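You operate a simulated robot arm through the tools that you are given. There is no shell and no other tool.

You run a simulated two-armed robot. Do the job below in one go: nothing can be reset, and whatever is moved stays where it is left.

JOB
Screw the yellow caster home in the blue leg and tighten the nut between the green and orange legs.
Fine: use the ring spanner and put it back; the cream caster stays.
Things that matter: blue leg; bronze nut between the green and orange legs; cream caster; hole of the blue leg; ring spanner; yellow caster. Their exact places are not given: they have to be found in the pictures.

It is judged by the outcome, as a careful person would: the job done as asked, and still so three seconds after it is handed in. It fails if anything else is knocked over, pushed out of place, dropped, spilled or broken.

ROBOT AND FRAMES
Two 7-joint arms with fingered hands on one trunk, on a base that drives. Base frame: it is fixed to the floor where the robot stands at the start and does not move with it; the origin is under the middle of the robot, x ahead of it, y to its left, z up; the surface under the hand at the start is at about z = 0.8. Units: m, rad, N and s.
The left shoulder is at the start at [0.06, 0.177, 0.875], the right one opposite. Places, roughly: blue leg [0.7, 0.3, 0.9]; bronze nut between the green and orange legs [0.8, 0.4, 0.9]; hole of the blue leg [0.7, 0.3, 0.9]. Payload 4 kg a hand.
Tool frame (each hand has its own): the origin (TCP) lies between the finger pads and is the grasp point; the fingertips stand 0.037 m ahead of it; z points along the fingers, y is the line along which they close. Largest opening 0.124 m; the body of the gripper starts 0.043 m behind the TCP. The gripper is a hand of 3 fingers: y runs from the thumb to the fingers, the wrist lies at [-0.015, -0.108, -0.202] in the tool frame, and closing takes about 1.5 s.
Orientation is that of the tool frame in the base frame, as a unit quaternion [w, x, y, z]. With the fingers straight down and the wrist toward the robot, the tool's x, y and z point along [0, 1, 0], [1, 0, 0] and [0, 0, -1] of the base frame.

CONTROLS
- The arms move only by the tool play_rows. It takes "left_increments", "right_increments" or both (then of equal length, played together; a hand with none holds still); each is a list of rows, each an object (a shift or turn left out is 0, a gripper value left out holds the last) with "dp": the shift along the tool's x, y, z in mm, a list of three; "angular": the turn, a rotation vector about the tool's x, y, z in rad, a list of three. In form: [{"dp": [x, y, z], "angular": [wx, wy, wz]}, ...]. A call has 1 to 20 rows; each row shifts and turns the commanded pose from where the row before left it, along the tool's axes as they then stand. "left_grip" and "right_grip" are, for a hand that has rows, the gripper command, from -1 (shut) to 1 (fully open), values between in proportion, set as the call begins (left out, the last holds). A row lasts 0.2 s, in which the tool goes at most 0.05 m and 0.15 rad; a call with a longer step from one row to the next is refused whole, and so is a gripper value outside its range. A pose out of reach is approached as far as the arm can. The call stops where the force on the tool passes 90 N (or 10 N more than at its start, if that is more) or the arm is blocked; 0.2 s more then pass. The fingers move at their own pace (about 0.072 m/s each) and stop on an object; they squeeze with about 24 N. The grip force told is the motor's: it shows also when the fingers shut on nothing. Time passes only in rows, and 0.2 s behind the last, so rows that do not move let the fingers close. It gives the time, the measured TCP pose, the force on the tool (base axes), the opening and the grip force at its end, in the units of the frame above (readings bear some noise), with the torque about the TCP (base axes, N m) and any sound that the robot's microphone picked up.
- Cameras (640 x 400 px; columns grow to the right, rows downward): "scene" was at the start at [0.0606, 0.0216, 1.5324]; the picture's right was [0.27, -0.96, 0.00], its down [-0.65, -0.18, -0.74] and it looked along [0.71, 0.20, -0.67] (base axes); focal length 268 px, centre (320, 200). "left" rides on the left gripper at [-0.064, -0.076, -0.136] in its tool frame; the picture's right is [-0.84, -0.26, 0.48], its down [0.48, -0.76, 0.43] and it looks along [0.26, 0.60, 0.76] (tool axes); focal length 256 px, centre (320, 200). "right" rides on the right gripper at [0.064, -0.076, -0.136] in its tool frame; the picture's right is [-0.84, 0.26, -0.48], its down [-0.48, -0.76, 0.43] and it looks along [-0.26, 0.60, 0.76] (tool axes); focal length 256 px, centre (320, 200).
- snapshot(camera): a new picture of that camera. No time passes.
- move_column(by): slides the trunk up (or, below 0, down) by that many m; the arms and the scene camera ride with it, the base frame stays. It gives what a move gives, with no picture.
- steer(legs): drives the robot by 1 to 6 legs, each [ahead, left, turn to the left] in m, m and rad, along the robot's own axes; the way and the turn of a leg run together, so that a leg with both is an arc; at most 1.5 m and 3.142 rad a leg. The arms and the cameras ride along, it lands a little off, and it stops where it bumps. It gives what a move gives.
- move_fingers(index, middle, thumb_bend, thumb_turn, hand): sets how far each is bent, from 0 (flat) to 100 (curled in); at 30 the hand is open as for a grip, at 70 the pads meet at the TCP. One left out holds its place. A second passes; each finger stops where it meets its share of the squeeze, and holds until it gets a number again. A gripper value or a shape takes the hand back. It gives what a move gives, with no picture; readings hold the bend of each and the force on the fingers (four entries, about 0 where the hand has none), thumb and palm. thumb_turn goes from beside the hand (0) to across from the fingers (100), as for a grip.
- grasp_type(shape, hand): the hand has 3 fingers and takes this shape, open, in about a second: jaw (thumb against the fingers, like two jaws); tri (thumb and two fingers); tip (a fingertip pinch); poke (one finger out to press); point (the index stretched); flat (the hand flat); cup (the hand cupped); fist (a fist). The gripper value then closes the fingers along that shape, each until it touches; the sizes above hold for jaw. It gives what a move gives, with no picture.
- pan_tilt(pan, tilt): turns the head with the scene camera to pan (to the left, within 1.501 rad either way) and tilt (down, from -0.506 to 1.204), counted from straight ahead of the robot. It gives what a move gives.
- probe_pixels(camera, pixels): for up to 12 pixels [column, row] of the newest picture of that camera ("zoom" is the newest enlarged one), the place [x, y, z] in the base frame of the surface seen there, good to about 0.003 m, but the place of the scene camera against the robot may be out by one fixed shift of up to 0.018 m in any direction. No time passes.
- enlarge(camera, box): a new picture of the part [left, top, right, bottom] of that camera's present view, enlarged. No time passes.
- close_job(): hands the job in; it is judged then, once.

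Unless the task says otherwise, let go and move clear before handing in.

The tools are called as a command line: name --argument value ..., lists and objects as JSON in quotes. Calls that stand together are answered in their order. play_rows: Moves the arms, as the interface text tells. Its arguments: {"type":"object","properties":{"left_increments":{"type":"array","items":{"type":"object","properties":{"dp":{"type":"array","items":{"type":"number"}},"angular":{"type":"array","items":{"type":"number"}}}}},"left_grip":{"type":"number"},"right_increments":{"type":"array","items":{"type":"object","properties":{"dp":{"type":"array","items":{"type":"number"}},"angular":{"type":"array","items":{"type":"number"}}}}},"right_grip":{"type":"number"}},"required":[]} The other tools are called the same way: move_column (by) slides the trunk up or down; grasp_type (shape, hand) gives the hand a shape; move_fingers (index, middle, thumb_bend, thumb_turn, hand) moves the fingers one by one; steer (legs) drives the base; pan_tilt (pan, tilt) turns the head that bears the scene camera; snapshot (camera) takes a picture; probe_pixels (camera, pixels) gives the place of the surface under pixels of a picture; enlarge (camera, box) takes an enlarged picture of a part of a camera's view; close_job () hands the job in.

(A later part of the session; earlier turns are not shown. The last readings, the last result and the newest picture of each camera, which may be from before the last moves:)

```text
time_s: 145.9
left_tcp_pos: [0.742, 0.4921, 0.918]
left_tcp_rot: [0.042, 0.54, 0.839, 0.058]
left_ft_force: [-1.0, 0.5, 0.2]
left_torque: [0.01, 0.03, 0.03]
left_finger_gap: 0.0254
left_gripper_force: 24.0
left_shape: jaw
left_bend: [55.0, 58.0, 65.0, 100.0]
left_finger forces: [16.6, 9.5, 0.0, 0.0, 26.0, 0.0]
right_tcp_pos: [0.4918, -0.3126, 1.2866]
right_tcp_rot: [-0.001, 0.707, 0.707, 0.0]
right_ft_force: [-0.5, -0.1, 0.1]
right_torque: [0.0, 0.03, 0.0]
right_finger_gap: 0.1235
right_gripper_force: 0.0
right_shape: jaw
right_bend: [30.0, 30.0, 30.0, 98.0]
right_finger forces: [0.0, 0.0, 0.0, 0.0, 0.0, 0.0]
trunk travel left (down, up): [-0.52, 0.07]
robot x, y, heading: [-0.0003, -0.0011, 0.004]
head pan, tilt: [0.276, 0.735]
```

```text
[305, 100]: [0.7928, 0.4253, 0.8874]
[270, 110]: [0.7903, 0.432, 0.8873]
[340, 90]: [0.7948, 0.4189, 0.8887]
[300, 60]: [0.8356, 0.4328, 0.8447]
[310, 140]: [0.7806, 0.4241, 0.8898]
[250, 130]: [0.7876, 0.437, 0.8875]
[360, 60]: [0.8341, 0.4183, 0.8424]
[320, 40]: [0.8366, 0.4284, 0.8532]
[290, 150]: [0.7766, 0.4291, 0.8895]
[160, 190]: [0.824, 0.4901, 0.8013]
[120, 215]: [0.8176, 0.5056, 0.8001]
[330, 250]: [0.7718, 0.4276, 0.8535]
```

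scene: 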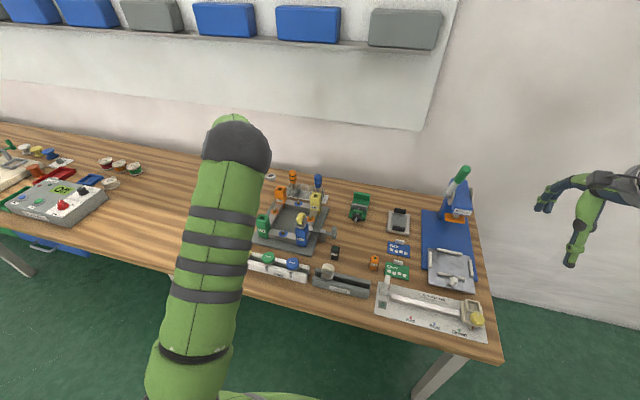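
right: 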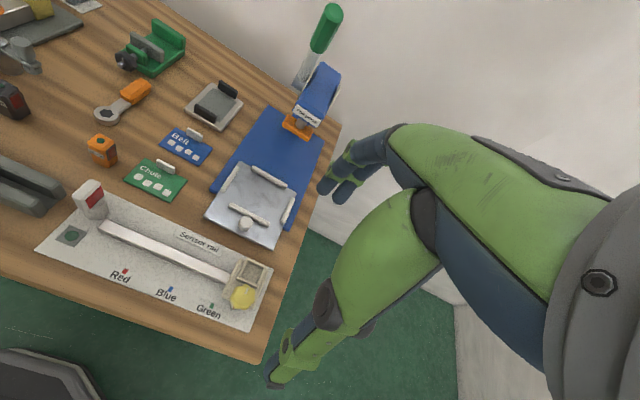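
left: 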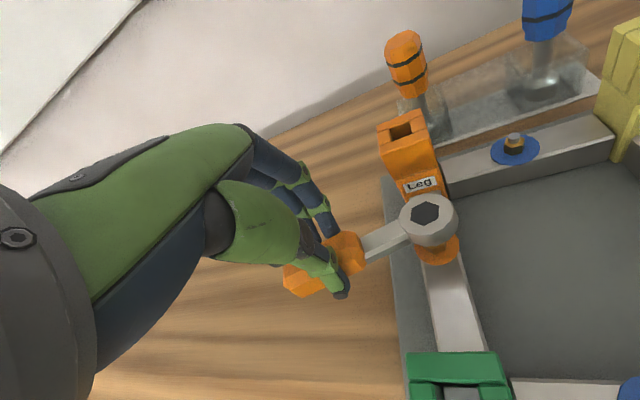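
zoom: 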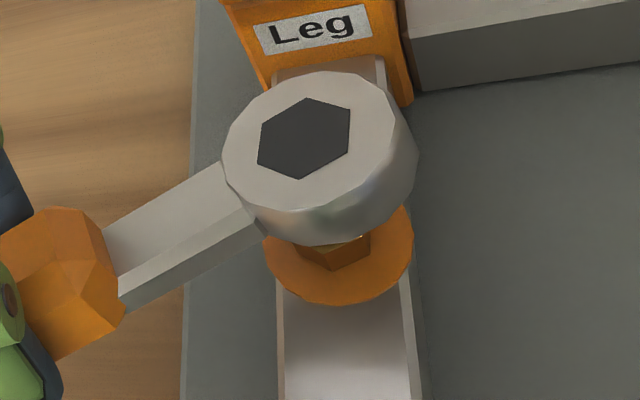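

The spanner mostly sprang back, but the ring is now about 5 mm high (pitch ≈0.07) and roughly 2.5 mm toward −y of the nut. I'll correct both and re-check.

play_rows --left_increments '[{"dp": [2.3, 1.05, 0.1], "angular": [0, 0.07, 0]}, {"dp": [0, 0, 0]}, {"dp": [0, 0, 0]}]'

enlarge --camera "scene" --box '[255, 190, 295, 225]'

probe_pixels --camera "zoom" --pixels '[[265, 170], [365, 165], [310, 135], [318, 190], [280, 150], [345, 145], [290, 185], [345, 182], [313, 165], [313, 222], [292, 235], [340, 235]]'

probe_pixels --camera "zoom" --pixels '[[275, 250], [360, 248], [317, 278], [316, 225], [310, 228], [300, 165], [330, 165], [315, 150], [312, 178], [275, 175], [355, 175], [320, 240]]'

```text
time_s: 146.7
left_tcp_pos: [0.7412, 0.4944, 0.9186]
left_tcp_rot: [0.013, 0.538, 0.84, 0.077]
left_ft_force: [0.2, 0.9, -1.4]
left_torque: [0.05, -0.01, -0.03]
left_finger_gap: 0.025
left_gripper_force: 23.7
left_shape: jaw
left_bend: [55.0, 58.0, 65.0, 100.0]
left_finger forces: [16.8, 9.5, 0.1, 0.0, 26.0, 0.0]
right_tcp_pos: [0.4925, -0.312, 1.2863]
right_tcp_rot: [-0.001, 0.707, 0.707, 0.001]
right_ft_force: [0.1, 0.2, -0.5]
right_torque: [0.01, 0.0, 0.0]
right_finger_gap: 0.1233
right_gripper_force: 0.1
right_shape: jaw
right_bend: [30.0, 30.0, 30.0, 98.0]
right_finger forces: [0.0, 0.0, 0.0, 0.0, 0.0, 0.0]
trunk travel left (down, up): [-0.52, 0.07]
robot x, y, heading: [0.001, 0.0036, -0.004]
head pan, tilt: [0.276, 0.735]
```

```text
11.43 times, centred on (275, 208) of scene
```

zoom: 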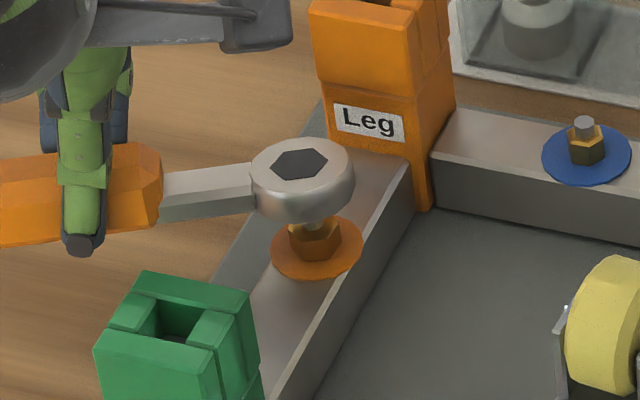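

```text
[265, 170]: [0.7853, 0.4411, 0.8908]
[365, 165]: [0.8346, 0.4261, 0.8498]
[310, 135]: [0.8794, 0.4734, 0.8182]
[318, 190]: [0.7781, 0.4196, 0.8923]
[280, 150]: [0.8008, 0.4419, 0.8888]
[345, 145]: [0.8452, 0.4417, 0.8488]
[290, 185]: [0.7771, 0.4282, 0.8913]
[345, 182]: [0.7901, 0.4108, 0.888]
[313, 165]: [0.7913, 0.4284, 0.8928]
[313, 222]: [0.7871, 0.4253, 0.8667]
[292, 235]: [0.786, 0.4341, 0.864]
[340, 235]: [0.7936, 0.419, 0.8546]
```

```text
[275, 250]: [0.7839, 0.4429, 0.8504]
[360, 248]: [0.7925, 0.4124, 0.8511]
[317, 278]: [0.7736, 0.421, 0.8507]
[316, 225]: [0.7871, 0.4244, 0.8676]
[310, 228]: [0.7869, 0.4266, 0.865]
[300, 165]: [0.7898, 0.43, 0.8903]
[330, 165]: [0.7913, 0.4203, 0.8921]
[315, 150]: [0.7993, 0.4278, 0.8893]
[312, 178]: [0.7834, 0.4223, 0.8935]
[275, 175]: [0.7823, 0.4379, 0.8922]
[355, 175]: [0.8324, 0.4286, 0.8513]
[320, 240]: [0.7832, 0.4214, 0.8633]
```

Close now; a final nudge of about (+1,−1.2) mm, then lower in steps with checks.

play_rows --left_increments '[{"dp": [-1.5, 0.4, 0]}, {"dp": [-0.55, -1.12, 7.9]}, {"dp": [-0.28, -0.56, 4]}, {"dp": [0, 0, 0]}]'

enlarge --camera "scene" --box '[255, 190, 295, 225]'

enlarge --camera "left" --box '[390, 185, 470, 270]'

```text
time_s: 147.7
left_tcp_pos: [0.7425, 0.4936, 0.9066]
left_tcp_rot: [0.012, 0.538, 0.839, 0.077]
left_ft_force: [-0.3, 0.3, -1.0]
left_torque: [-0.02, 0.03, 0.0]
left_finger_gap: 0.0252
left_gripper_force: 24.1
left_shape: jaw
left_bend: [55.0, 58.0, 65.0, 100.0]
left_finger forces: [16.7, 9.5, 0.1, 0.1, 26.0, 0.0]
right_tcp_pos: [0.4925, -0.3127, 1.2866]
right_tcp_rot: [-0.001, 0.707, 0.707, 0.0]
right_ft_force: [0.2, -1.4, -0.9]
right_torque: [0.0, 0.01, 0.01]
right_finger_gap: 0.1238
right_gripper_force: 0.0
right_shape: jaw
right_bend: [30.0, 30.0, 30.0, 98.0]
right_finger forces: [0.0, 0.1, 0.0, 0.0, 0.0, 0.0]
trunk travel left (down, up): [-0.52, 0.07]
robot x, y, heading: [0.0014, -0.0009, 0.004]
head pan, tilt: [0.276, 0.735]
```

```text
11.43 times, centred on (275, 208) of scene
```

zoom: 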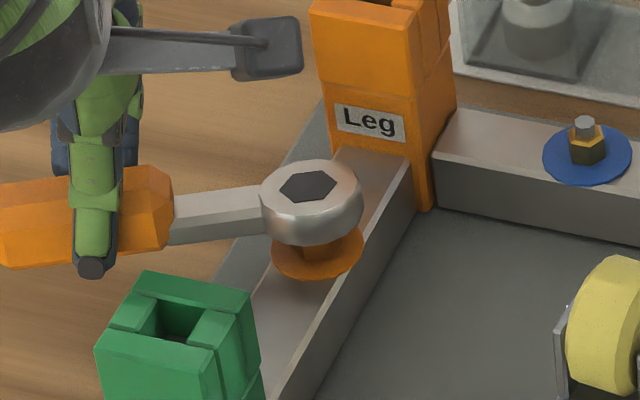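

```text
4.71 times, centred on (430, 228) of left
```

zoom: 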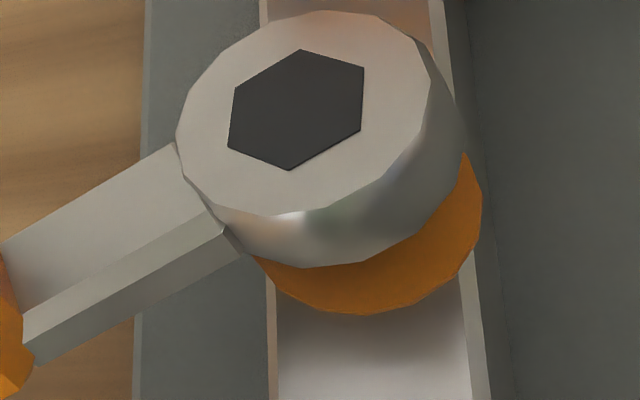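

On the same track as the successful approach. Lowering on.

play_rows --left_increments '[{"dp": [-0.2, -0.42, 2.96]}, {"dp": [-0.2, -0.42, 2.96]}, {"dp": [0, 0, 0]}]'

enlarge --camera "scene" --box '[255, 190, 295, 225]'

play_rows --left_increments '[{"dp": [-0.2, -0.42, 2.96]}, {"dp": [-0.2, -0.42, 2.96]}, {"dp": [0, 0, 0]}]'

enlarge --camera "scene" --box '[255, 190, 295, 225]'

enlarge --camera "left" --box '[390, 185, 470, 270]'

```text
time_s: 148.5
left_tcp_pos: [0.7424, 0.4929, 0.8992]
left_tcp_rot: [0.012, 0.538, 0.84, 0.077]
left_ft_force: [-0.5, 0.2, -0.9]
left_torque: [-0.01, -0.01, -0.01]
left_finger_gap: 0.0255
left_gripper_force: 23.6
left_shape: jaw
left_bend: [55.0, 58.0, 65.0, 100.0]
left_finger forces: [16.6, 9.5, 0.0, 0.0, 25.9, 0.0]
right_tcp_pos: [0.4915, -0.3115, 1.2872]
right_tcp_rot: [0.0, 0.708, 0.706, 0.001]
right_ft_force: [0.2, 0.6, 0.6]
right_torque: [-0.02, -0.03, 0.02]
right_finger_gap: 0.1238
right_gripper_force: 0.0
right_shape: jaw
right_bend: [30.0, 30.0, 30.0, 98.0]
right_finger forces: [0.1, 0.1, 0.0, 0.0, 0.0, 0.0]
trunk travel left (down, up): [-0.52, 0.07]
robot x, y, heading: [-0.003, 0.0003, -0.002]
head pan, tilt: [0.276, 0.735]
```

```text
11.43 times, centred on (275, 208) of scene
```

zoom: 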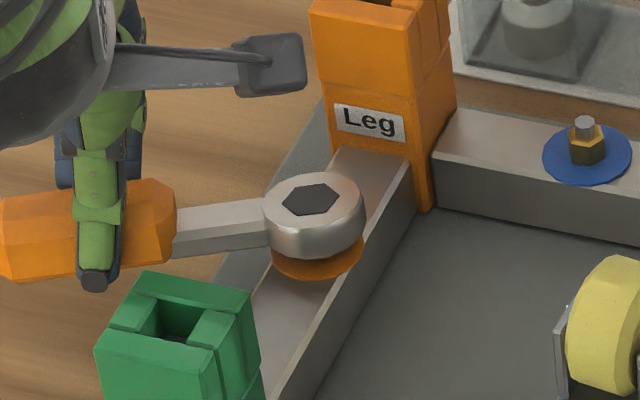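

```text
time_s: 149.3
left_tcp_pos: [0.7421, 0.4933, 0.8941]
left_tcp_rot: [0.012, 0.538, 0.84, 0.077]
left_ft_force: [-0.5, 0.1, -1.5]
left_torque: [0.0, 0.01, -0.02]
left_finger_gap: 0.0254
left_gripper_force: 23.9
left_shape: jaw
left_bend: [55.0, 58.0, 65.0, 100.0]
left_finger forces: [16.2, 9.8, 0.0, 0.0, 26.3, 0.0]
right_tcp_pos: [0.4913, -0.3132, 1.2876]
right_tcp_rot: [-0.001, 0.707, 0.707, 0.0]
right_ft_force: [-0.5, 0.2, -0.1]
right_torque: [0.02, 0.0, 0.06]
right_finger_gap: 0.124
right_gripper_force: 0.0
right_shape: jaw
right_bend: [30.0, 30.0, 30.0, 98.0]
right_finger forces: [0.0, 0.0, 0.0, 0.0, 0.0, 0.0]
trunk travel left (down, up): [-0.52, 0.07]
robot x, y, heading: [-0.0001, 0.0018, 0.001]
head pan, tilt: [0.276, 0.735]
```

```text
11.43 times, centred on (275, 208) of scene
```

zoom: 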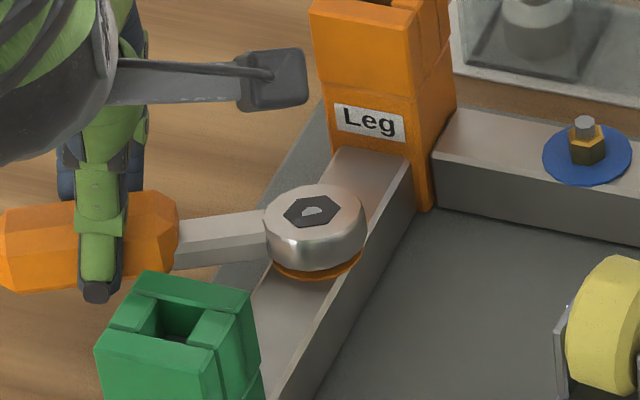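

```text
4.71 times, centred on (430, 228) of left
```

zoom: 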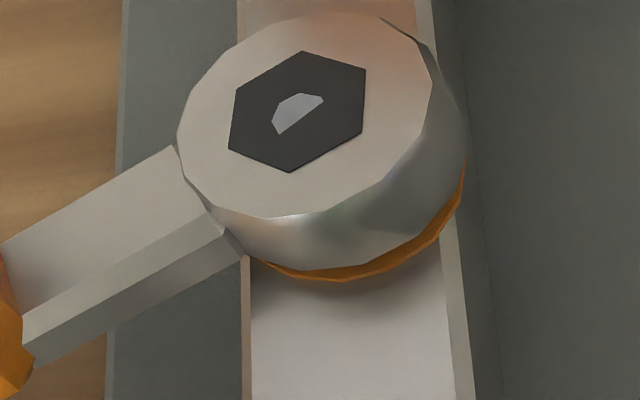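

Seated again with the bolt in view. Turning clockwise once more.

play_rows --left_increments '[{"dp": [-0.1, -0.15, 1]}, {"dp": [0.4, 7.46, 1.09], "angular": [-0.0069, -0.014, 0.0988]}, {"dp": [0.4, 7.46, 1.09], "angular": [-0.0069, -0.014, 0.0988]}, {"dp": [0.4, 7.46, 1.09], "angular": [-0.0069, -0.014, 0.0988]}, {"dp": [0.4, 7.46, 1.09], "angular": [-0.0069, -0.014, 0.0988]}, {"dp": [0.4, 7.46, 1.09], "angular": [-0.0069, -0.014, 0.0988]}, {"dp": [0, 0, 0]}]'

enlarge --camera "scene" --box '[255, 190, 295, 225]'

enlarge --camera "left" --box '[390, 185, 470, 270]'

```text
time_s: 150.9
left_tcp_pos: [0.7791, 0.506, 0.8938]
left_tcp_rot: [0.031, 0.729, 0.68, 0.075]
left_ft_force: [0.1, 0.2, -0.4]
left_torque: [-0.01, 0.03, -0.03]
left_finger_gap: 0.025
left_gripper_force: 24.1
left_shape: jaw
left_bend: [55.0, 58.0, 65.0, 100.0]
left_finger forces: [15.9, 10.1, 0.0, 0.0, 26.4, 0.1]
right_tcp_pos: [0.4911, -0.3127, 1.2877]
right_tcp_rot: [-0.001, 0.707, 0.707, 0.001]
right_ft_force: [-0.1, -0.3, 0.2]
right_torque: [0.01, 0.01, 0.02]
right_finger_gap: 0.1238
right_gripper_force: 0.1
right_shape: jaw
right_bend: [30.0, 30.0, 30.0, 98.0]
right_finger forces: [0.0, 0.1, 0.0, 0.0, 0.1, 0.1]
trunk travel left (down, up): [-0.52, 0.07]
robot x, y, heading: [-0.0014, 0.0006, -0.001]
head pan, tilt: [0.276, 0.735]
```

```text
11.43 times, centred on (275, 208) of scene
```

zoom: 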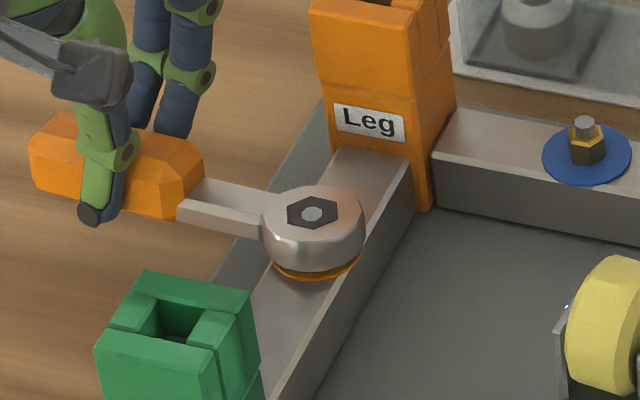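

```text
4.71 times, centred on (430, 228) of left
```

zoom: 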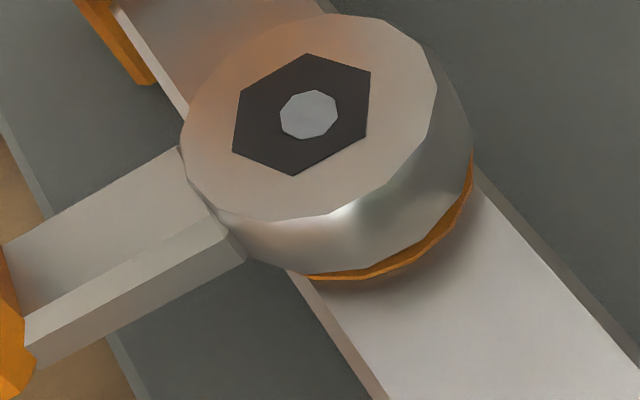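

No resistance yet and the ring is still centred. Continuing the sweep.

play_rows --left_increments '[{"dp": [0.4, 7.46, 1.09], "angular": [-0.0069, -0.014, 0.0988]}, {"dp": [0.4, 7.46, 1.09], "angular": [-0.0069, -0.014, 0.0988]}, {"dp": [0.4, 7.46, 1.09], "angular": [-0.0069, -0.014, 0.0988]}, {"dp": [0, 0, 0]}]'

play_rows --left_increments '[{"dp": [0.4, 7.46, 1.09], "angular": [-0.0069, -0.014, 0.0988]}, {"dp": [0.4, 7.46, 1.09], "angular": [-0.0069, -0.014, 0.0988]}, {"dp": [0, 0, 0]}]'

enlarge --camera "scene" --box '[255, 190, 295, 225]'

enlarge --camera "left" --box '[370, 165, 490, 290]'

```text
time_s: 151.9
left_tcp_pos: [0.8023, 0.5019, 0.8931]
left_tcp_rot: [0.042, 0.822, 0.564, 0.07]
left_ft_force: [0.2, -0.4, -0.5]
left_torque: [0.01, 0.03, -0.04]
left_finger_gap: 0.0253
left_gripper_force: 24.0
left_shape: jaw
left_bend: [55.0, 58.0, 65.0, 100.0]
left_finger forces: [15.9, 9.9, 0.0, 0.0, 26.3, 0.0]
right_tcp_pos: [0.4912, -0.3127, 1.2868]
right_tcp_rot: [-0.002, 0.707, 0.707, 0.0]
right_ft_force: [1.3, -0.2, 0.1]
right_torque: [-0.01, 0.02, -0.01]
right_finger_gap: 0.1237
right_gripper_force: 0.0
right_shape: jaw
right_bend: [30.0, 30.0, 30.0, 98.0]
right_finger forces: [0.0, 0.0, 0.0, 0.0, 0.0, 0.0]
trunk travel left (down, up): [-0.52, 0.07]
robot x, y, heading: [-0.0006, 0.0005, 0.001]
head pan, tilt: [0.276, 0.735]
```

```text
time_s: 152.7
left_tcp_pos: [0.8149, 0.4953, 0.8936]
left_tcp_rot: [0.049, 0.874, 0.478, 0.064]
left_ft_force: [0.5, 0.0, -0.4]
left_torque: [0.0, 0.05, -0.08]
left_finger_gap: 0.0254
left_gripper_force: 24.2
left_shape: jaw
left_bend: [55.0, 58.0, 65.0, 100.0]
left_finger forces: [15.7, 9.8, 0.0, 0.1, 26.2, 0.1]
right_tcp_pos: [0.4922, -0.313, 1.2867]
right_tcp_rot: [0.0, 0.707, 0.707, 0.001]
right_ft_force: [0.6, -0.8, 0.7]
right_torque: [0.02, -0.04, 0.01]
right_finger_gap: 0.1236
right_gripper_force: 0.1
right_shape: jaw
right_bend: [30.0, 30.0, 30.0, 98.0]
right_finger forces: [0.0, 0.0, 0.0, 0.1, 0.0, 0.1]
trunk travel left (down, up): [-0.52, 0.07]
robot x, y, heading: [0.0001, 0.0008, -0.008]
head pan, tilt: [0.276, 0.735]
```

```text
11.43 times, centred on (275, 208) of scene
```

zoom: 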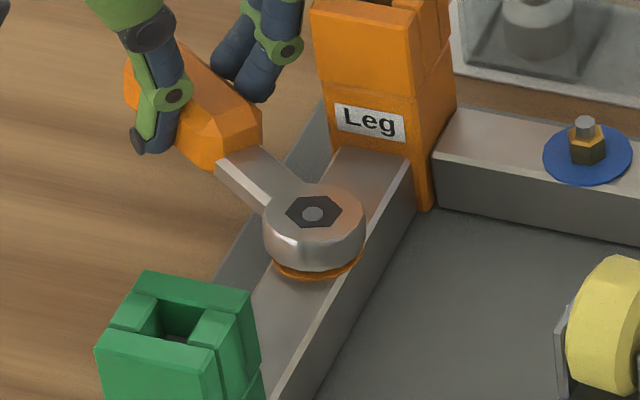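

```text
3.20 times, centred on (430, 228) of left
```

zoom: 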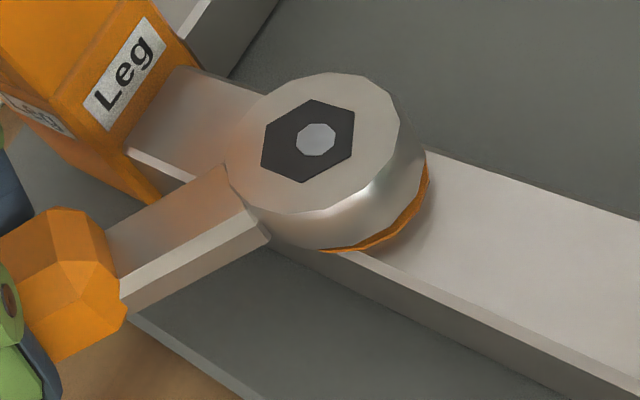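

About 1.9 rad of nut turn so far with only slight torque. I'll lift, swing back 60° and reseat, using the now-calibrated nut centre (0.7803,0.4279).

play_rows --left_increments '[{"dp": [0.7, 1.4, -9.9]}, {"dp": [0.9, 1.75, -12.4]}, {"dp": [0, 0, 0]}, {"dp": [-1.22, -7.73, -1.18], "angular": [0.0072, 0.0147, -0.1034]}, {"dp": [-1.22, -7.73, -1.18], "angular": [0.0072, 0.0147, -0.1034]}, {"dp": [-1.22, -7.73, -1.18], "angular": [0.0072, 0.0147, -0.1034]}, {"dp": [-1.22, -7.73, -1.18], "angular": [0.0072, 0.0147, -0.1034]}, {"dp": [-1.22, -7.73, -1.18], "angular": [0.0072, 0.0147, -0.1034]}, {"dp": [-1.22, -7.73, -1.18], "angular": [0.0072, 0.0147, -0.1034]}, {"dp": [-1.22, -7.73, -1.18], "angular": [0.0072, 0.0147, -0.1034]}, {"dp": [-1.22, -7.73, -1.18], "angular": [0.0072, 0.0147, -0.1034]}, {"dp": [-1.22, -7.73, -1.18], "angular": [0.0072, 0.0147, -0.1034]}, {"dp": [-1.22, -7.73, -1.18], "angular": [0.0072, 0.0147, -0.1034]}, {"dp": [0, 0, 0]}, {"dp": [0, 0, 0]}]'

enlarge --camera "scene" --box '[255, 190, 295, 225]'

enlarge --camera "left" --box '[420, 230, 470, 265]'

```text
time_s: 155.9
left_tcp_pos: [0.7412, 0.4931, 0.9165]
left_tcp_rot: [0.011, 0.517, 0.853, 0.078]
left_ft_force: [-0.8, 0.1, -1.1]
left_torque: [0.04, 0.01, 0.03]
left_finger_gap: 0.0253
left_gripper_force: 24.1
left_shape: jaw
left_bend: [55.0, 58.0, 65.0, 100.0]
left_finger forces: [16.1, 9.3, 0.0, 0.0, 25.4, 0.0]
right_tcp_pos: [0.4924, -0.3115, 1.2855]
right_tcp_rot: [0.0, 0.707, 0.707, 0.002]
right_ft_force: [1.1, -0.6, -0.1]
right_torque: [0.02, 0.0, -0.01]
right_finger_gap: 0.1241
right_gripper_force: 0.1
right_shape: jaw
right_bend: [30.0, 30.0, 30.0, 98.0]
right_finger forces: [0.0, 0.0, 0.0, 0.0, 0.0, 0.1]
trunk travel left (down, up): [-0.52, 0.07]
robot x, y, heading: [0.0006, 0.0001, 0.001]
head pan, tilt: [0.276, 0.735]
```

```text
11.43 times, centred on (275, 208) of scene
```

zoom: 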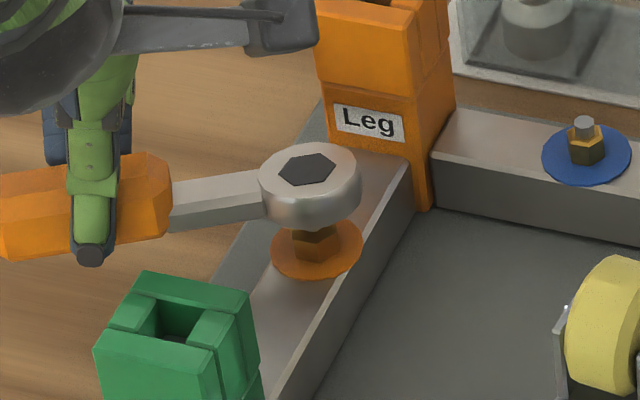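

```text
11.43 times, centred on (445, 248) of left
```

zoom: 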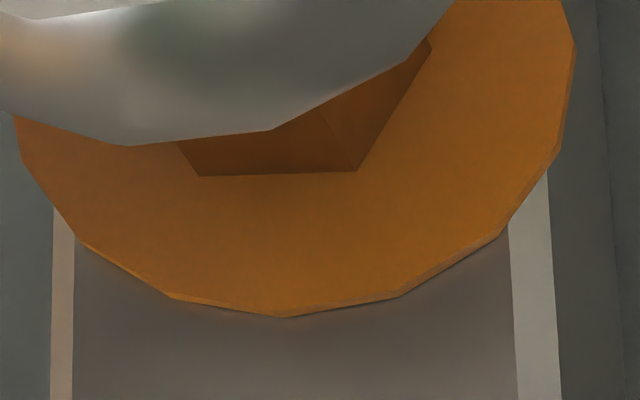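

The nut now reads 32° (mod 60): it followed the spanner only about 22° of this second sweep, then stopped. That suggests it's become tight, after about 74° in all. I'll verify by reseating on the nut's present angle (yaw ≈ −0.035) and turning again.

play_rows --left_increments '[{"dp": [0.26, 8.4, 1.2], "angular": [-0.0077, -0.0157, 0.1105]}, {"dp": [0.26, 8.4, 1.2], "angular": [-0.0077, -0.0157, 0.1105]}, {"dp": [0.26, 8.4, 1.2], "angular": [-0.0077, -0.0157, 0.1105]}, {"dp": [0.26, 8.4, 1.2], "angular": [-0.0077, -0.0157, 0.1105]}, {"dp": [0, 0, 0]}, {"dp": [0, 0, 0]}]'

enlarge --camera "left" --box '[390, 185, 470, 270]'

enlarge --camera "scene" --box '[268, 203, 286, 216]'

```text
time_s: 157.3
left_tcp_pos: [0.7714, 0.5043, 0.9152]
left_tcp_rot: [0.028, 0.694, 0.715, 0.075]
left_ft_force: [-0.8, -0.3, -1.0]
left_torque: [0.02, 0.03, -0.02]
left_finger_gap: 0.0252
left_gripper_force: 24.1
left_shape: jaw
left_bend: [55.0, 58.0, 65.0, 100.0]
left_finger forces: [16.0, 9.4, 0.1, 0.0, 25.2, 0.0]
right_tcp_pos: [0.4913, -0.3126, 1.2867]
right_tcp_rot: [0.0, 0.707, 0.707, 0.0]
right_ft_force: [-0.1, 0.1, -0.3]
right_torque: [0.01, -0.02, 0.0]
right_finger_gap: 0.1237
right_gripper_force: 0.1
right_shape: jaw
right_bend: [30.0, 30.0, 30.0, 98.0]
right_finger forces: [0.1, 0.0, 0.1, 0.0, 0.0, 0.1]
trunk travel left (down, up): [-0.52, 0.07]
robot x, y, heading: [-0.0001, -0.0044, -0.002]
head pan, tilt: [0.276, 0.735]
```

```text
4.71 times, centred on (430, 228) of left
```

zoom: 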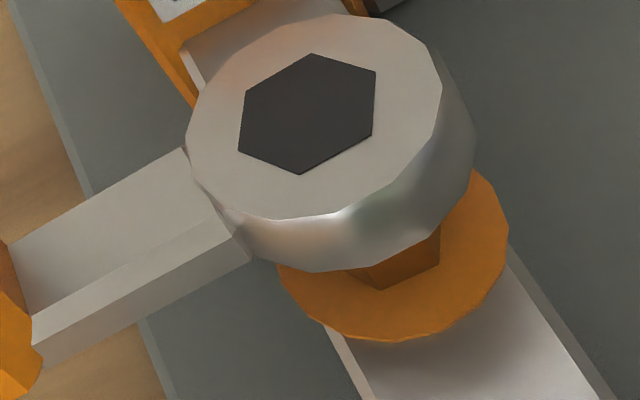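

```text
16.00 times, centred on (277, 210) of scene
```

zoom: 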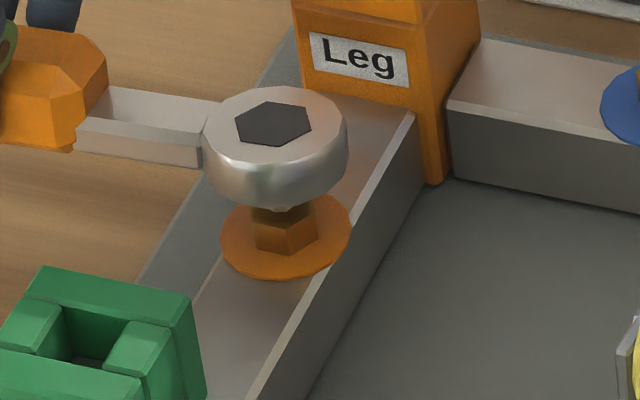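

The hexes look parallel again. I'll centre by (−1,−1.3) mm and lower.

play_rows --left_increments '[{"dp": [-1.3, -1.0, -0.1]}, {"dp": [-0.55, -1.12, 7.9]}, {"dp": [-0.28, -0.56, 4]}, {"dp": [0, 0, 0]}]'

play_rows --left_increments '[{"dp": [-0.2, -0.42, 2.96]}, {"dp": [-0.2, -0.42, 2.96]}, {"dp": [-0.2, -0.42, 2.96]}, {"dp": [-0.1, -0.2, 1]}, {"dp": [0, 0, 0]}]'

enlarge --camera "left" --box '[390, 185, 470, 270]'

enlarge --camera "scene" --box '[255, 190, 295, 225]'

```text
time_s: 158.3
left_tcp_pos: [0.7706, 0.5029, 0.9045]
left_tcp_rot: [0.028, 0.694, 0.716, 0.075]
left_ft_force: [0.0, 3.5, 2.3]
left_torque: [-0.06, -0.07, 0.04]
left_finger_gap: 0.0251
left_gripper_force: 24.1
left_shape: jaw
left_bend: [55.0, 58.0, 65.0, 100.0]
left_finger forces: [15.8, 9.8, 0.1, 0.1, 25.8, 0.0]
right_tcp_pos: [0.492, -0.3118, 1.2876]
right_tcp_rot: [-0.001, 0.706, 0.708, 0.001]
right_ft_force: [0.7, 0.5, -0.1]
right_torque: [0.0, 0.0, 0.02]
right_finger_gap: 0.1235
right_gripper_force: 0.0
right_shape: jaw
right_bend: [30.0, 30.0, 30.0, 98.0]
right_finger forces: [0.0, 0.1, 0.1, 0.0, 0.0, 0.0]
trunk travel left (down, up): [-0.52, 0.07]
robot x, y, heading: [0.0015, 0.0017, -0.003]
head pan, tilt: [0.276, 0.735]
```

```text
time_s: 159.5
left_tcp_pos: [0.7698, 0.5027, 0.8942]
left_tcp_rot: [0.028, 0.694, 0.715, 0.076]
left_ft_force: [0.5, 3.2, 3.3]
left_torque: [-0.12, -0.04, 0.06]
left_finger_gap: 0.0251
left_gripper_force: 24.0
left_shape: jaw
left_bend: [55.0, 58.0, 65.0, 100.0]
left_finger forces: [16.4, 7.7, 0.0, 0.1, 25.2, 0.1]
right_tcp_pos: [0.492, -0.3129, 1.2873]
right_tcp_rot: [0.0, 0.706, 0.708, 0.0]
right_ft_force: [0.2, 0.8, 0.5]
right_torque: [0.0, -0.02, 0.0]
right_finger_gap: 0.1236
right_gripper_force: 0.1
right_shape: jaw
right_bend: [30.0, 30.0, 30.0, 98.0]
right_finger forces: [0.0, 0.0, 0.0, 0.0, 0.1, 0.0]
trunk travel left (down, up): [-0.52, 0.07]
robot x, y, heading: [0.0007, -0.0006, 0.005]
head pan, tilt: [0.276, 0.735]
```

```text
4.71 times, centred on (430, 228) of left
```

zoom: 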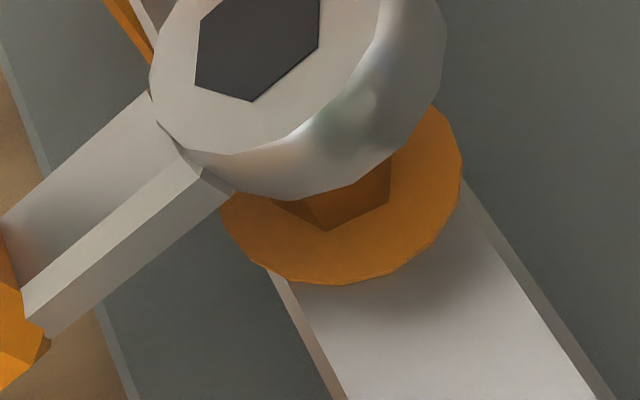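

```text
11.43 times, centred on (275, 208) of scene
```

zoom: 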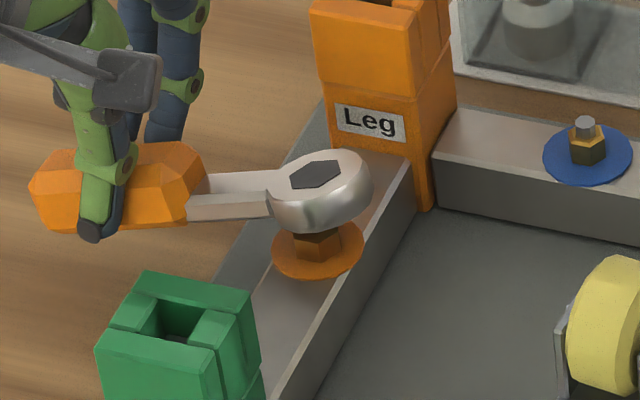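

The ring caught on the nut's top again, so the alignment was off. I'll lift off, move the ring aside and get a clear look at the nut's angle and height.

play_rows --left_increments '[{"dp": [0.7, 1.4, -9.9]}, {"dp": [1.4, 2.8, -19.8]}, {"dp": [1.4, 2.8, -19.8]}, {"dp": [35, 0, 2.4]}, {"dp": [0, 0, 0]}]'

enlarge --camera "scene" --box '[268, 203, 286, 216]'

snapshot --camera "left"

enlarge --camera "left" --box '[430, 200, 510, 270]'

```text
time_s: 160.7
left_tcp_pos: [0.7697, 0.5363, 0.9442]
left_tcp_rot: [0.028, 0.694, 0.716, 0.075]
left_ft_force: [-0.5, 0.0, -1.2]
left_torque: [0.02, 0.0, -0.03]
left_finger_gap: 0.0252
left_gripper_force: 24.0
left_shape: jaw
left_bend: [55.0, 58.0, 65.0, 100.0]
left_finger forces: [16.5, 9.5, 0.0, 0.1, 25.8, 0.1]
right_tcp_pos: [0.4924, -0.3137, 1.2875]
right_tcp_rot: [0.0, 0.708, 0.706, 0.0]
right_ft_force: [0.9, 0.0, -0.3]
right_torque: [0.02, 0.0, 0.01]
right_finger_gap: 0.1237
right_gripper_force: 0.2
right_shape: jaw
right_bend: [30.0, 30.0, 30.0, 98.0]
right_finger forces: [0.0, 0.1, 0.1, 0.0, 0.0, 0.1]
trunk travel left (down, up): [-0.52, 0.07]
robot x, y, heading: [0.0019, -0.0035, -0.004]
head pan, tilt: [0.276, 0.735]
```

```text
16.00 times, centred on (277, 210) of scene
```

zoom: 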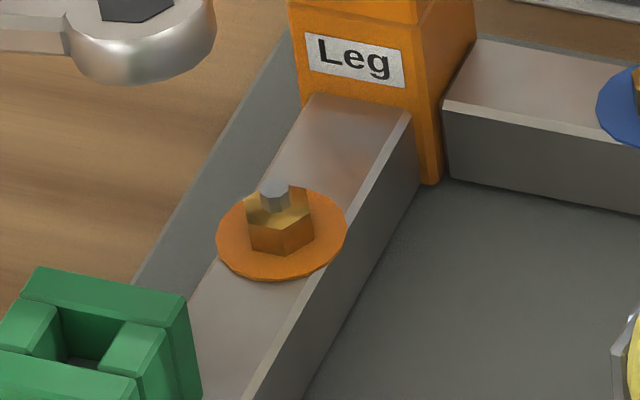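

```text
taken
```

left: 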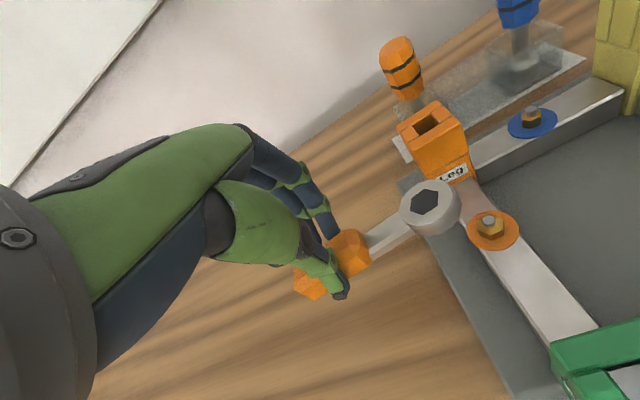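

```text
5.71 times, centred on (470, 235) of left
```

zoom: 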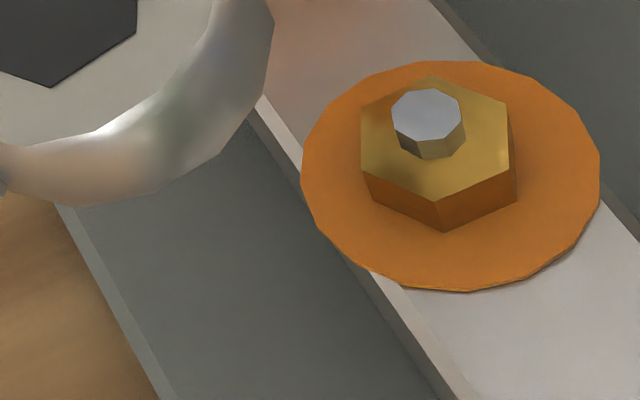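

A clear view: the nut (zoom 437,140) shows more bolt standing above it than before. I'll probe nut top, bolt top and washer heights.

probe_pixels --camera "zoom" --pixels '[[425, 115], [435, 110], [415, 125], [385, 150], [430, 180], [480, 165], [490, 120], [400, 165], [460, 175], [380, 230], [560, 180], [340, 200]]'

enlarge --camera "scene" --box '[268, 203, 286, 216]'

probe_pixels --camera "zoom" --pixels '[[275, 187], [268, 187], [282, 190], [255, 210], [270, 220], [295, 210], [280, 222], [250, 205], [240, 240], [310, 260], [330, 230], [280, 262]]'

enlarge --camera "scene" --box '[290, 195, 308, 208]'

```text
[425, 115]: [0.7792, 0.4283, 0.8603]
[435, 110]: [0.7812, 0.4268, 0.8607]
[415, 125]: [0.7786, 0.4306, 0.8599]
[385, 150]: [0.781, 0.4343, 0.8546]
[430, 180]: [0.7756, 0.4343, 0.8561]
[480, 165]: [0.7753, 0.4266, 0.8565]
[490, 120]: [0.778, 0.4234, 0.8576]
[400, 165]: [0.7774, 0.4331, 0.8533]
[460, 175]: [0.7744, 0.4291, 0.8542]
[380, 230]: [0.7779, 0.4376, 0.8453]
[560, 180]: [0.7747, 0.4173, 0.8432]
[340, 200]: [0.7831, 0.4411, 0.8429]
```

```text
16.00 times, centred on (277, 210) of scene
```

zoom: 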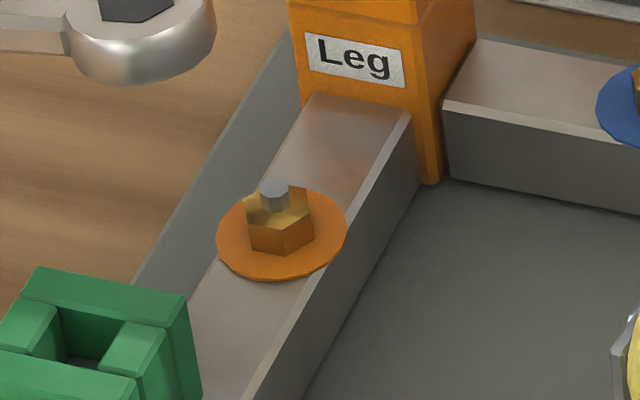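

```text
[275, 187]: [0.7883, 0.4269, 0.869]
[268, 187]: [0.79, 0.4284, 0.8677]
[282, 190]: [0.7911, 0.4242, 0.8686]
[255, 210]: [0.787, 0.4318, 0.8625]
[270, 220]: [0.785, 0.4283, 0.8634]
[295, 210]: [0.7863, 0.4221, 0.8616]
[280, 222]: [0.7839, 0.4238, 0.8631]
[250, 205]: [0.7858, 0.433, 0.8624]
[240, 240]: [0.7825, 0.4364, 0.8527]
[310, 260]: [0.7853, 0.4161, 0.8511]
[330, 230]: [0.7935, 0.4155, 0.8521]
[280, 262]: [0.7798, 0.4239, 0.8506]
```

```text
16.00 times, centred on (299, 202) of scene
```

zoom: 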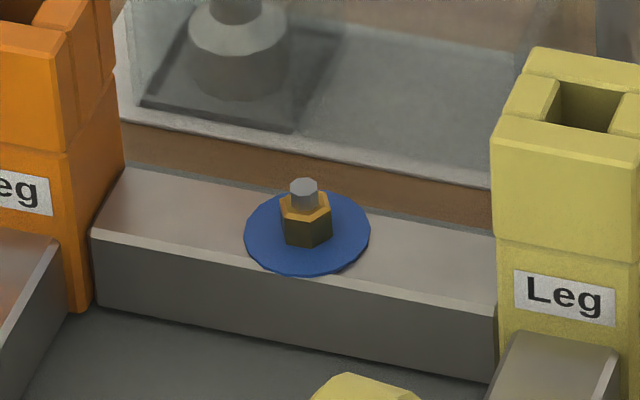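

The nut has come down about 2.5 mm, and its bolt now stands as proud as on the opposite orange-washer nut. To be sure it's tight I'll reseat once more at the present angle; first I'll measure the ring's pose.

enlarge --camera "left" --box '[380, 170, 480, 245]'

probe_pixels --camera "zoom" --pixels '[[285, 180], [250, 190], [325, 175], [290, 150], [285, 220], [210, 210], [370, 160], [300, 110], [340, 220], [240, 150], [255, 240], [345, 130]]'

enlarge --camera "left" --box '[455, 205, 525, 255]'

probe_pixels --camera "zoom" --pixels '[[300, 150], [310, 160], [290, 165], [250, 200], [330, 230], [390, 200], [400, 140], [330, 110], [280, 210], [370, 220], [250, 150], [385, 170]]'

```text
5.33 times, centred on (430, 208) of left
```

zoom: 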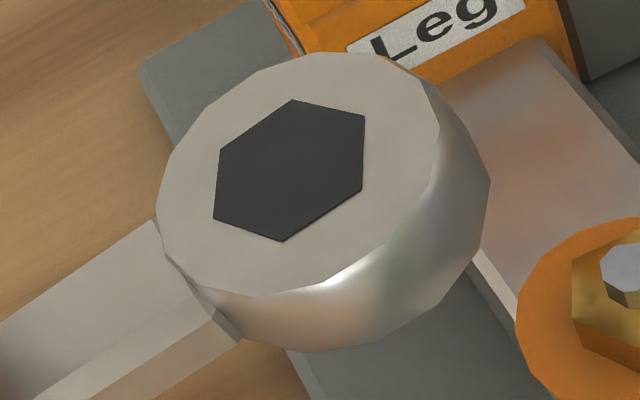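

```text
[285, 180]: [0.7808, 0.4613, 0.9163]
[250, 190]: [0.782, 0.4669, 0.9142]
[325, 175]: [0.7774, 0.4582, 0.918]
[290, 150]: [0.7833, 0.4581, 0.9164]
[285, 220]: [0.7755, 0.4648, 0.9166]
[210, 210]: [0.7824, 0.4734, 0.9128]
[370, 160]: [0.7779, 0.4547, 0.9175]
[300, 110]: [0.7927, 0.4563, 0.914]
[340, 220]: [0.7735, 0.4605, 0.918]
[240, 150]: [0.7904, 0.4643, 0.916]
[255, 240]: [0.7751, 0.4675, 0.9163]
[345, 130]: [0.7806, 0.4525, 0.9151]
```

```text
8.00 times, centred on (490, 230) of left
```

zoom: 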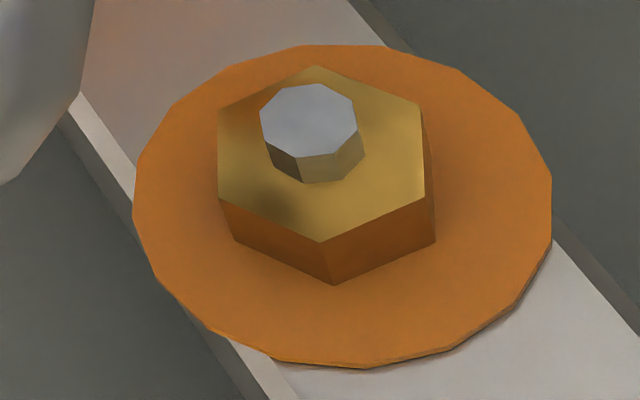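

```text
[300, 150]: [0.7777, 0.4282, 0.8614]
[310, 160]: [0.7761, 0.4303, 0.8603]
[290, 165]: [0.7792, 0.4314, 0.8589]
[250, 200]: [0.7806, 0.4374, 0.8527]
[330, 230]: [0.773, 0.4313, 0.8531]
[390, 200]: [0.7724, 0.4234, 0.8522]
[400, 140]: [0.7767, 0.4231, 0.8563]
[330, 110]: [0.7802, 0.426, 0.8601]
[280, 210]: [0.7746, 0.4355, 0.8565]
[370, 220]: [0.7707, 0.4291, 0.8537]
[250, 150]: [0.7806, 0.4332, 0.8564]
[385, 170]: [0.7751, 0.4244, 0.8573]
```

The ring is pitched up ≈0.08 again from that contact. I'll correct the pitch and move back over the nut, then align by picture against the successful approach (ring centre at (308,172) when TCP z=0.9166).

play_rows --left_increments '[{"angular": [0, 0.08, 0]}, {"dp": [-30.5, 2.4, -4.5]}, {"dp": [0, 0, 0]}, {"dp": [-3.7, -3.6, 25]}, {"dp": [0, 0, 0]}]'

enlarge --camera "scene" --box '[255, 190, 295, 225]'

probe_pixels --camera "zoom" --pixels '[[307, 170], [280, 170], [335, 170], [307, 150], [307, 190], [290, 160], [325, 180], [265, 175], [350, 170], [312, 225], [300, 245], [330, 245]]'

```text
time_s: 161.9
left_tcp_pos: [0.7719, 0.5078, 0.9179]
left_tcp_rot: [-0.001, 0.691, 0.716, 0.102]
left_ft_force: [-0.5, -0.7, -1.3]
left_torque: [0.02, 0.0, -0.04]
left_finger_gap: 0.0253
left_gripper_force: 24.4
left_shape: jaw
left_bend: [55.0, 58.0, 65.0, 100.0]
left_finger forces: [16.4, 9.3, 0.0, 0.0, 25.6, 0.0]
right_tcp_pos: [0.4915, -0.3124, 1.2874]
right_tcp_rot: [0.0, 0.707, 0.707, 0.0]
right_ft_force: [-0.3, 0.7, 1.2]
right_torque: [0.0, -0.01, -0.01]
right_finger_gap: 0.1237
right_gripper_force: 0.0
right_shape: jaw
right_bend: [30.0, 30.0, 30.0, 98.0]
right_finger forces: [0.0, 0.1, 0.0, 0.0, 0.0, 0.0]
trunk travel left (down, up): [-0.52, 0.07]
robot x, y, heading: [0.0016, 0.0025, 0.002]
head pan, tilt: [0.276, 0.735]
```

```text
11.43 times, centred on (275, 208) of scene
```

zoom: 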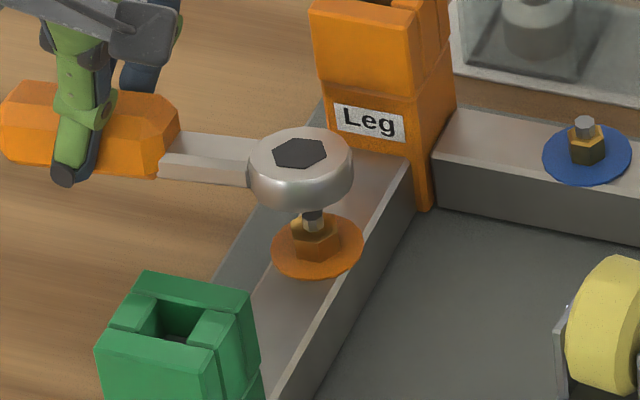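

```text
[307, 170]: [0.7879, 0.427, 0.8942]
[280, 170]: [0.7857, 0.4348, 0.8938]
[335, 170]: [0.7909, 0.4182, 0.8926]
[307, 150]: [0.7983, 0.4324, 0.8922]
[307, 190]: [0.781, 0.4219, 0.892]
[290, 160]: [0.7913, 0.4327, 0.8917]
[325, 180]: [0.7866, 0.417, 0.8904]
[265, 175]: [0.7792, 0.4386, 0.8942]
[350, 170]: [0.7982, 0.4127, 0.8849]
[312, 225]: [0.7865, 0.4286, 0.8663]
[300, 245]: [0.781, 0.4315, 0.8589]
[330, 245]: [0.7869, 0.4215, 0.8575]
```

I'll cross-check with the left camera before lowering.

enlarge --camera "left" --box '[390, 175, 490, 265]'

probe_pixels --camera "zoom" --pixels '[[270, 130], [230, 140], [310, 120], [270, 90], [275, 170], [190, 150], [340, 110], [280, 60], [265, 195], [400, 310], [370, 330], [440, 290]]'

```text
4.44 times, centred on (440, 220) of left
```

zoom: 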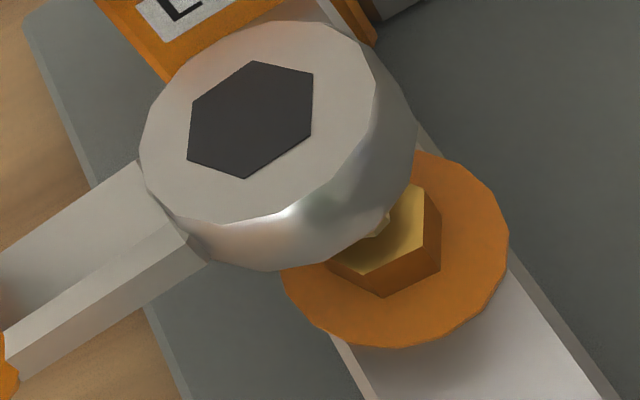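

```text
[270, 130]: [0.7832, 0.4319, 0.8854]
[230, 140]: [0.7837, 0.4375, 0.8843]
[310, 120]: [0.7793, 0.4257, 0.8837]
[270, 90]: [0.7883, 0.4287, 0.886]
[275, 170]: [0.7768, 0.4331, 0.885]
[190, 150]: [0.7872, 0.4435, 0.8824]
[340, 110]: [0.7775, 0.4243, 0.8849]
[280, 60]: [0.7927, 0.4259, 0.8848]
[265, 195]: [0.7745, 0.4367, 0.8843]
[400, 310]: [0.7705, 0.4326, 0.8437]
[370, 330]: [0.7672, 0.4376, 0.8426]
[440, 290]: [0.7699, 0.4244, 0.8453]
```

Both cameras' probes put the ring about (+6,+5.5) mm from the nut. I'll shift by (−5.7,−5.2) mm and re-probe.

play_rows --left_increments '[{"dp": [-4.83, -5.84, -1.58]}, {"dp": [0, 0, 0]}, {"dp": [0, 0, 0]}]'

enlarge --camera "left" --box '[390, 175, 490, 265]'

probe_pixels --camera "zoom" --pixels '[[250, 120], [230, 140], [310, 120], [270, 90], [275, 170], [190, 150], [340, 110], [280, 60], [265, 195], [230, 100], [280, 140], [250, 150]]'

enlarge --camera "scene" --box '[265, 195, 285, 217]'

```text
time_s: 162.7
left_tcp_pos: [0.7674, 0.501, 0.9175]
left_tcp_rot: [-0.001, 0.69, 0.716, 0.103]
left_ft_force: [0.1, -0.9, -1.1]
left_torque: [0.02, 0.03, 0.0]
left_finger_gap: 0.0256
left_gripper_force: 23.6
left_shape: jaw
left_bend: [55.0, 58.0, 65.0, 100.0]
left_finger forces: [16.4, 9.5, 0.1, 0.1, 25.6, 0.0]
right_tcp_pos: [0.4911, -0.3135, 1.2873]
right_tcp_rot: [-0.002, 0.707, 0.707, 0.001]
right_ft_force: [0.1, -0.1, -1.5]
right_torque: [-0.03, 0.01, 0.02]
right_finger_gap: 0.1236
right_gripper_force: 0.1
right_shape: jaw
right_bend: [30.0, 30.0, 30.0, 98.0]
right_finger forces: [0.1, 0.0, 0.0, 0.1, 0.0, 0.0]
trunk travel left (down, up): [-0.52, 0.07]
robot x, y, heading: [0.0029, 0.0032, 0.002]
head pan, tilt: [0.276, 0.735]
```

```text
4.44 times, centred on (440, 220) of left
```

zoom: 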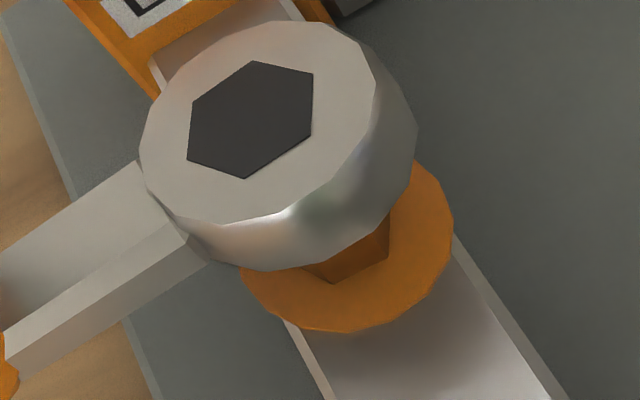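

```text
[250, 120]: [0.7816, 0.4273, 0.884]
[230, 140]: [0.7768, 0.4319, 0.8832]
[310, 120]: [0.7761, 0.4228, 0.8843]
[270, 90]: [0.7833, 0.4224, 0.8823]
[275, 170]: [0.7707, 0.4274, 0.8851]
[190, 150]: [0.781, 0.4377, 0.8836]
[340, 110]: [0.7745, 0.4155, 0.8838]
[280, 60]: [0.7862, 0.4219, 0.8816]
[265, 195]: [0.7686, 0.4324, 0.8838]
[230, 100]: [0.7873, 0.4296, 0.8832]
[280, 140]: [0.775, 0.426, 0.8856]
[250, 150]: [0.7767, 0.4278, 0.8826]
```

```text
16.00 times, centred on (275, 206) of scene
```

zoom: 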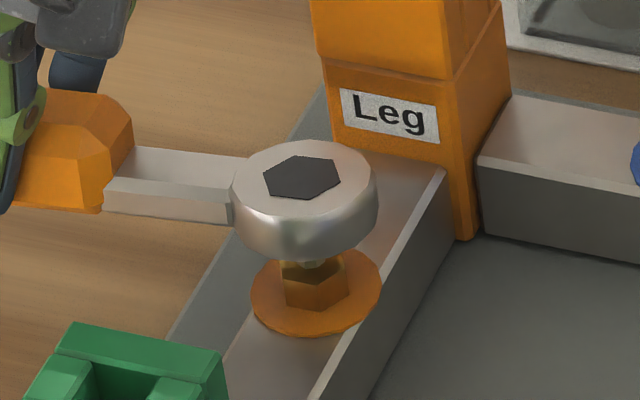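

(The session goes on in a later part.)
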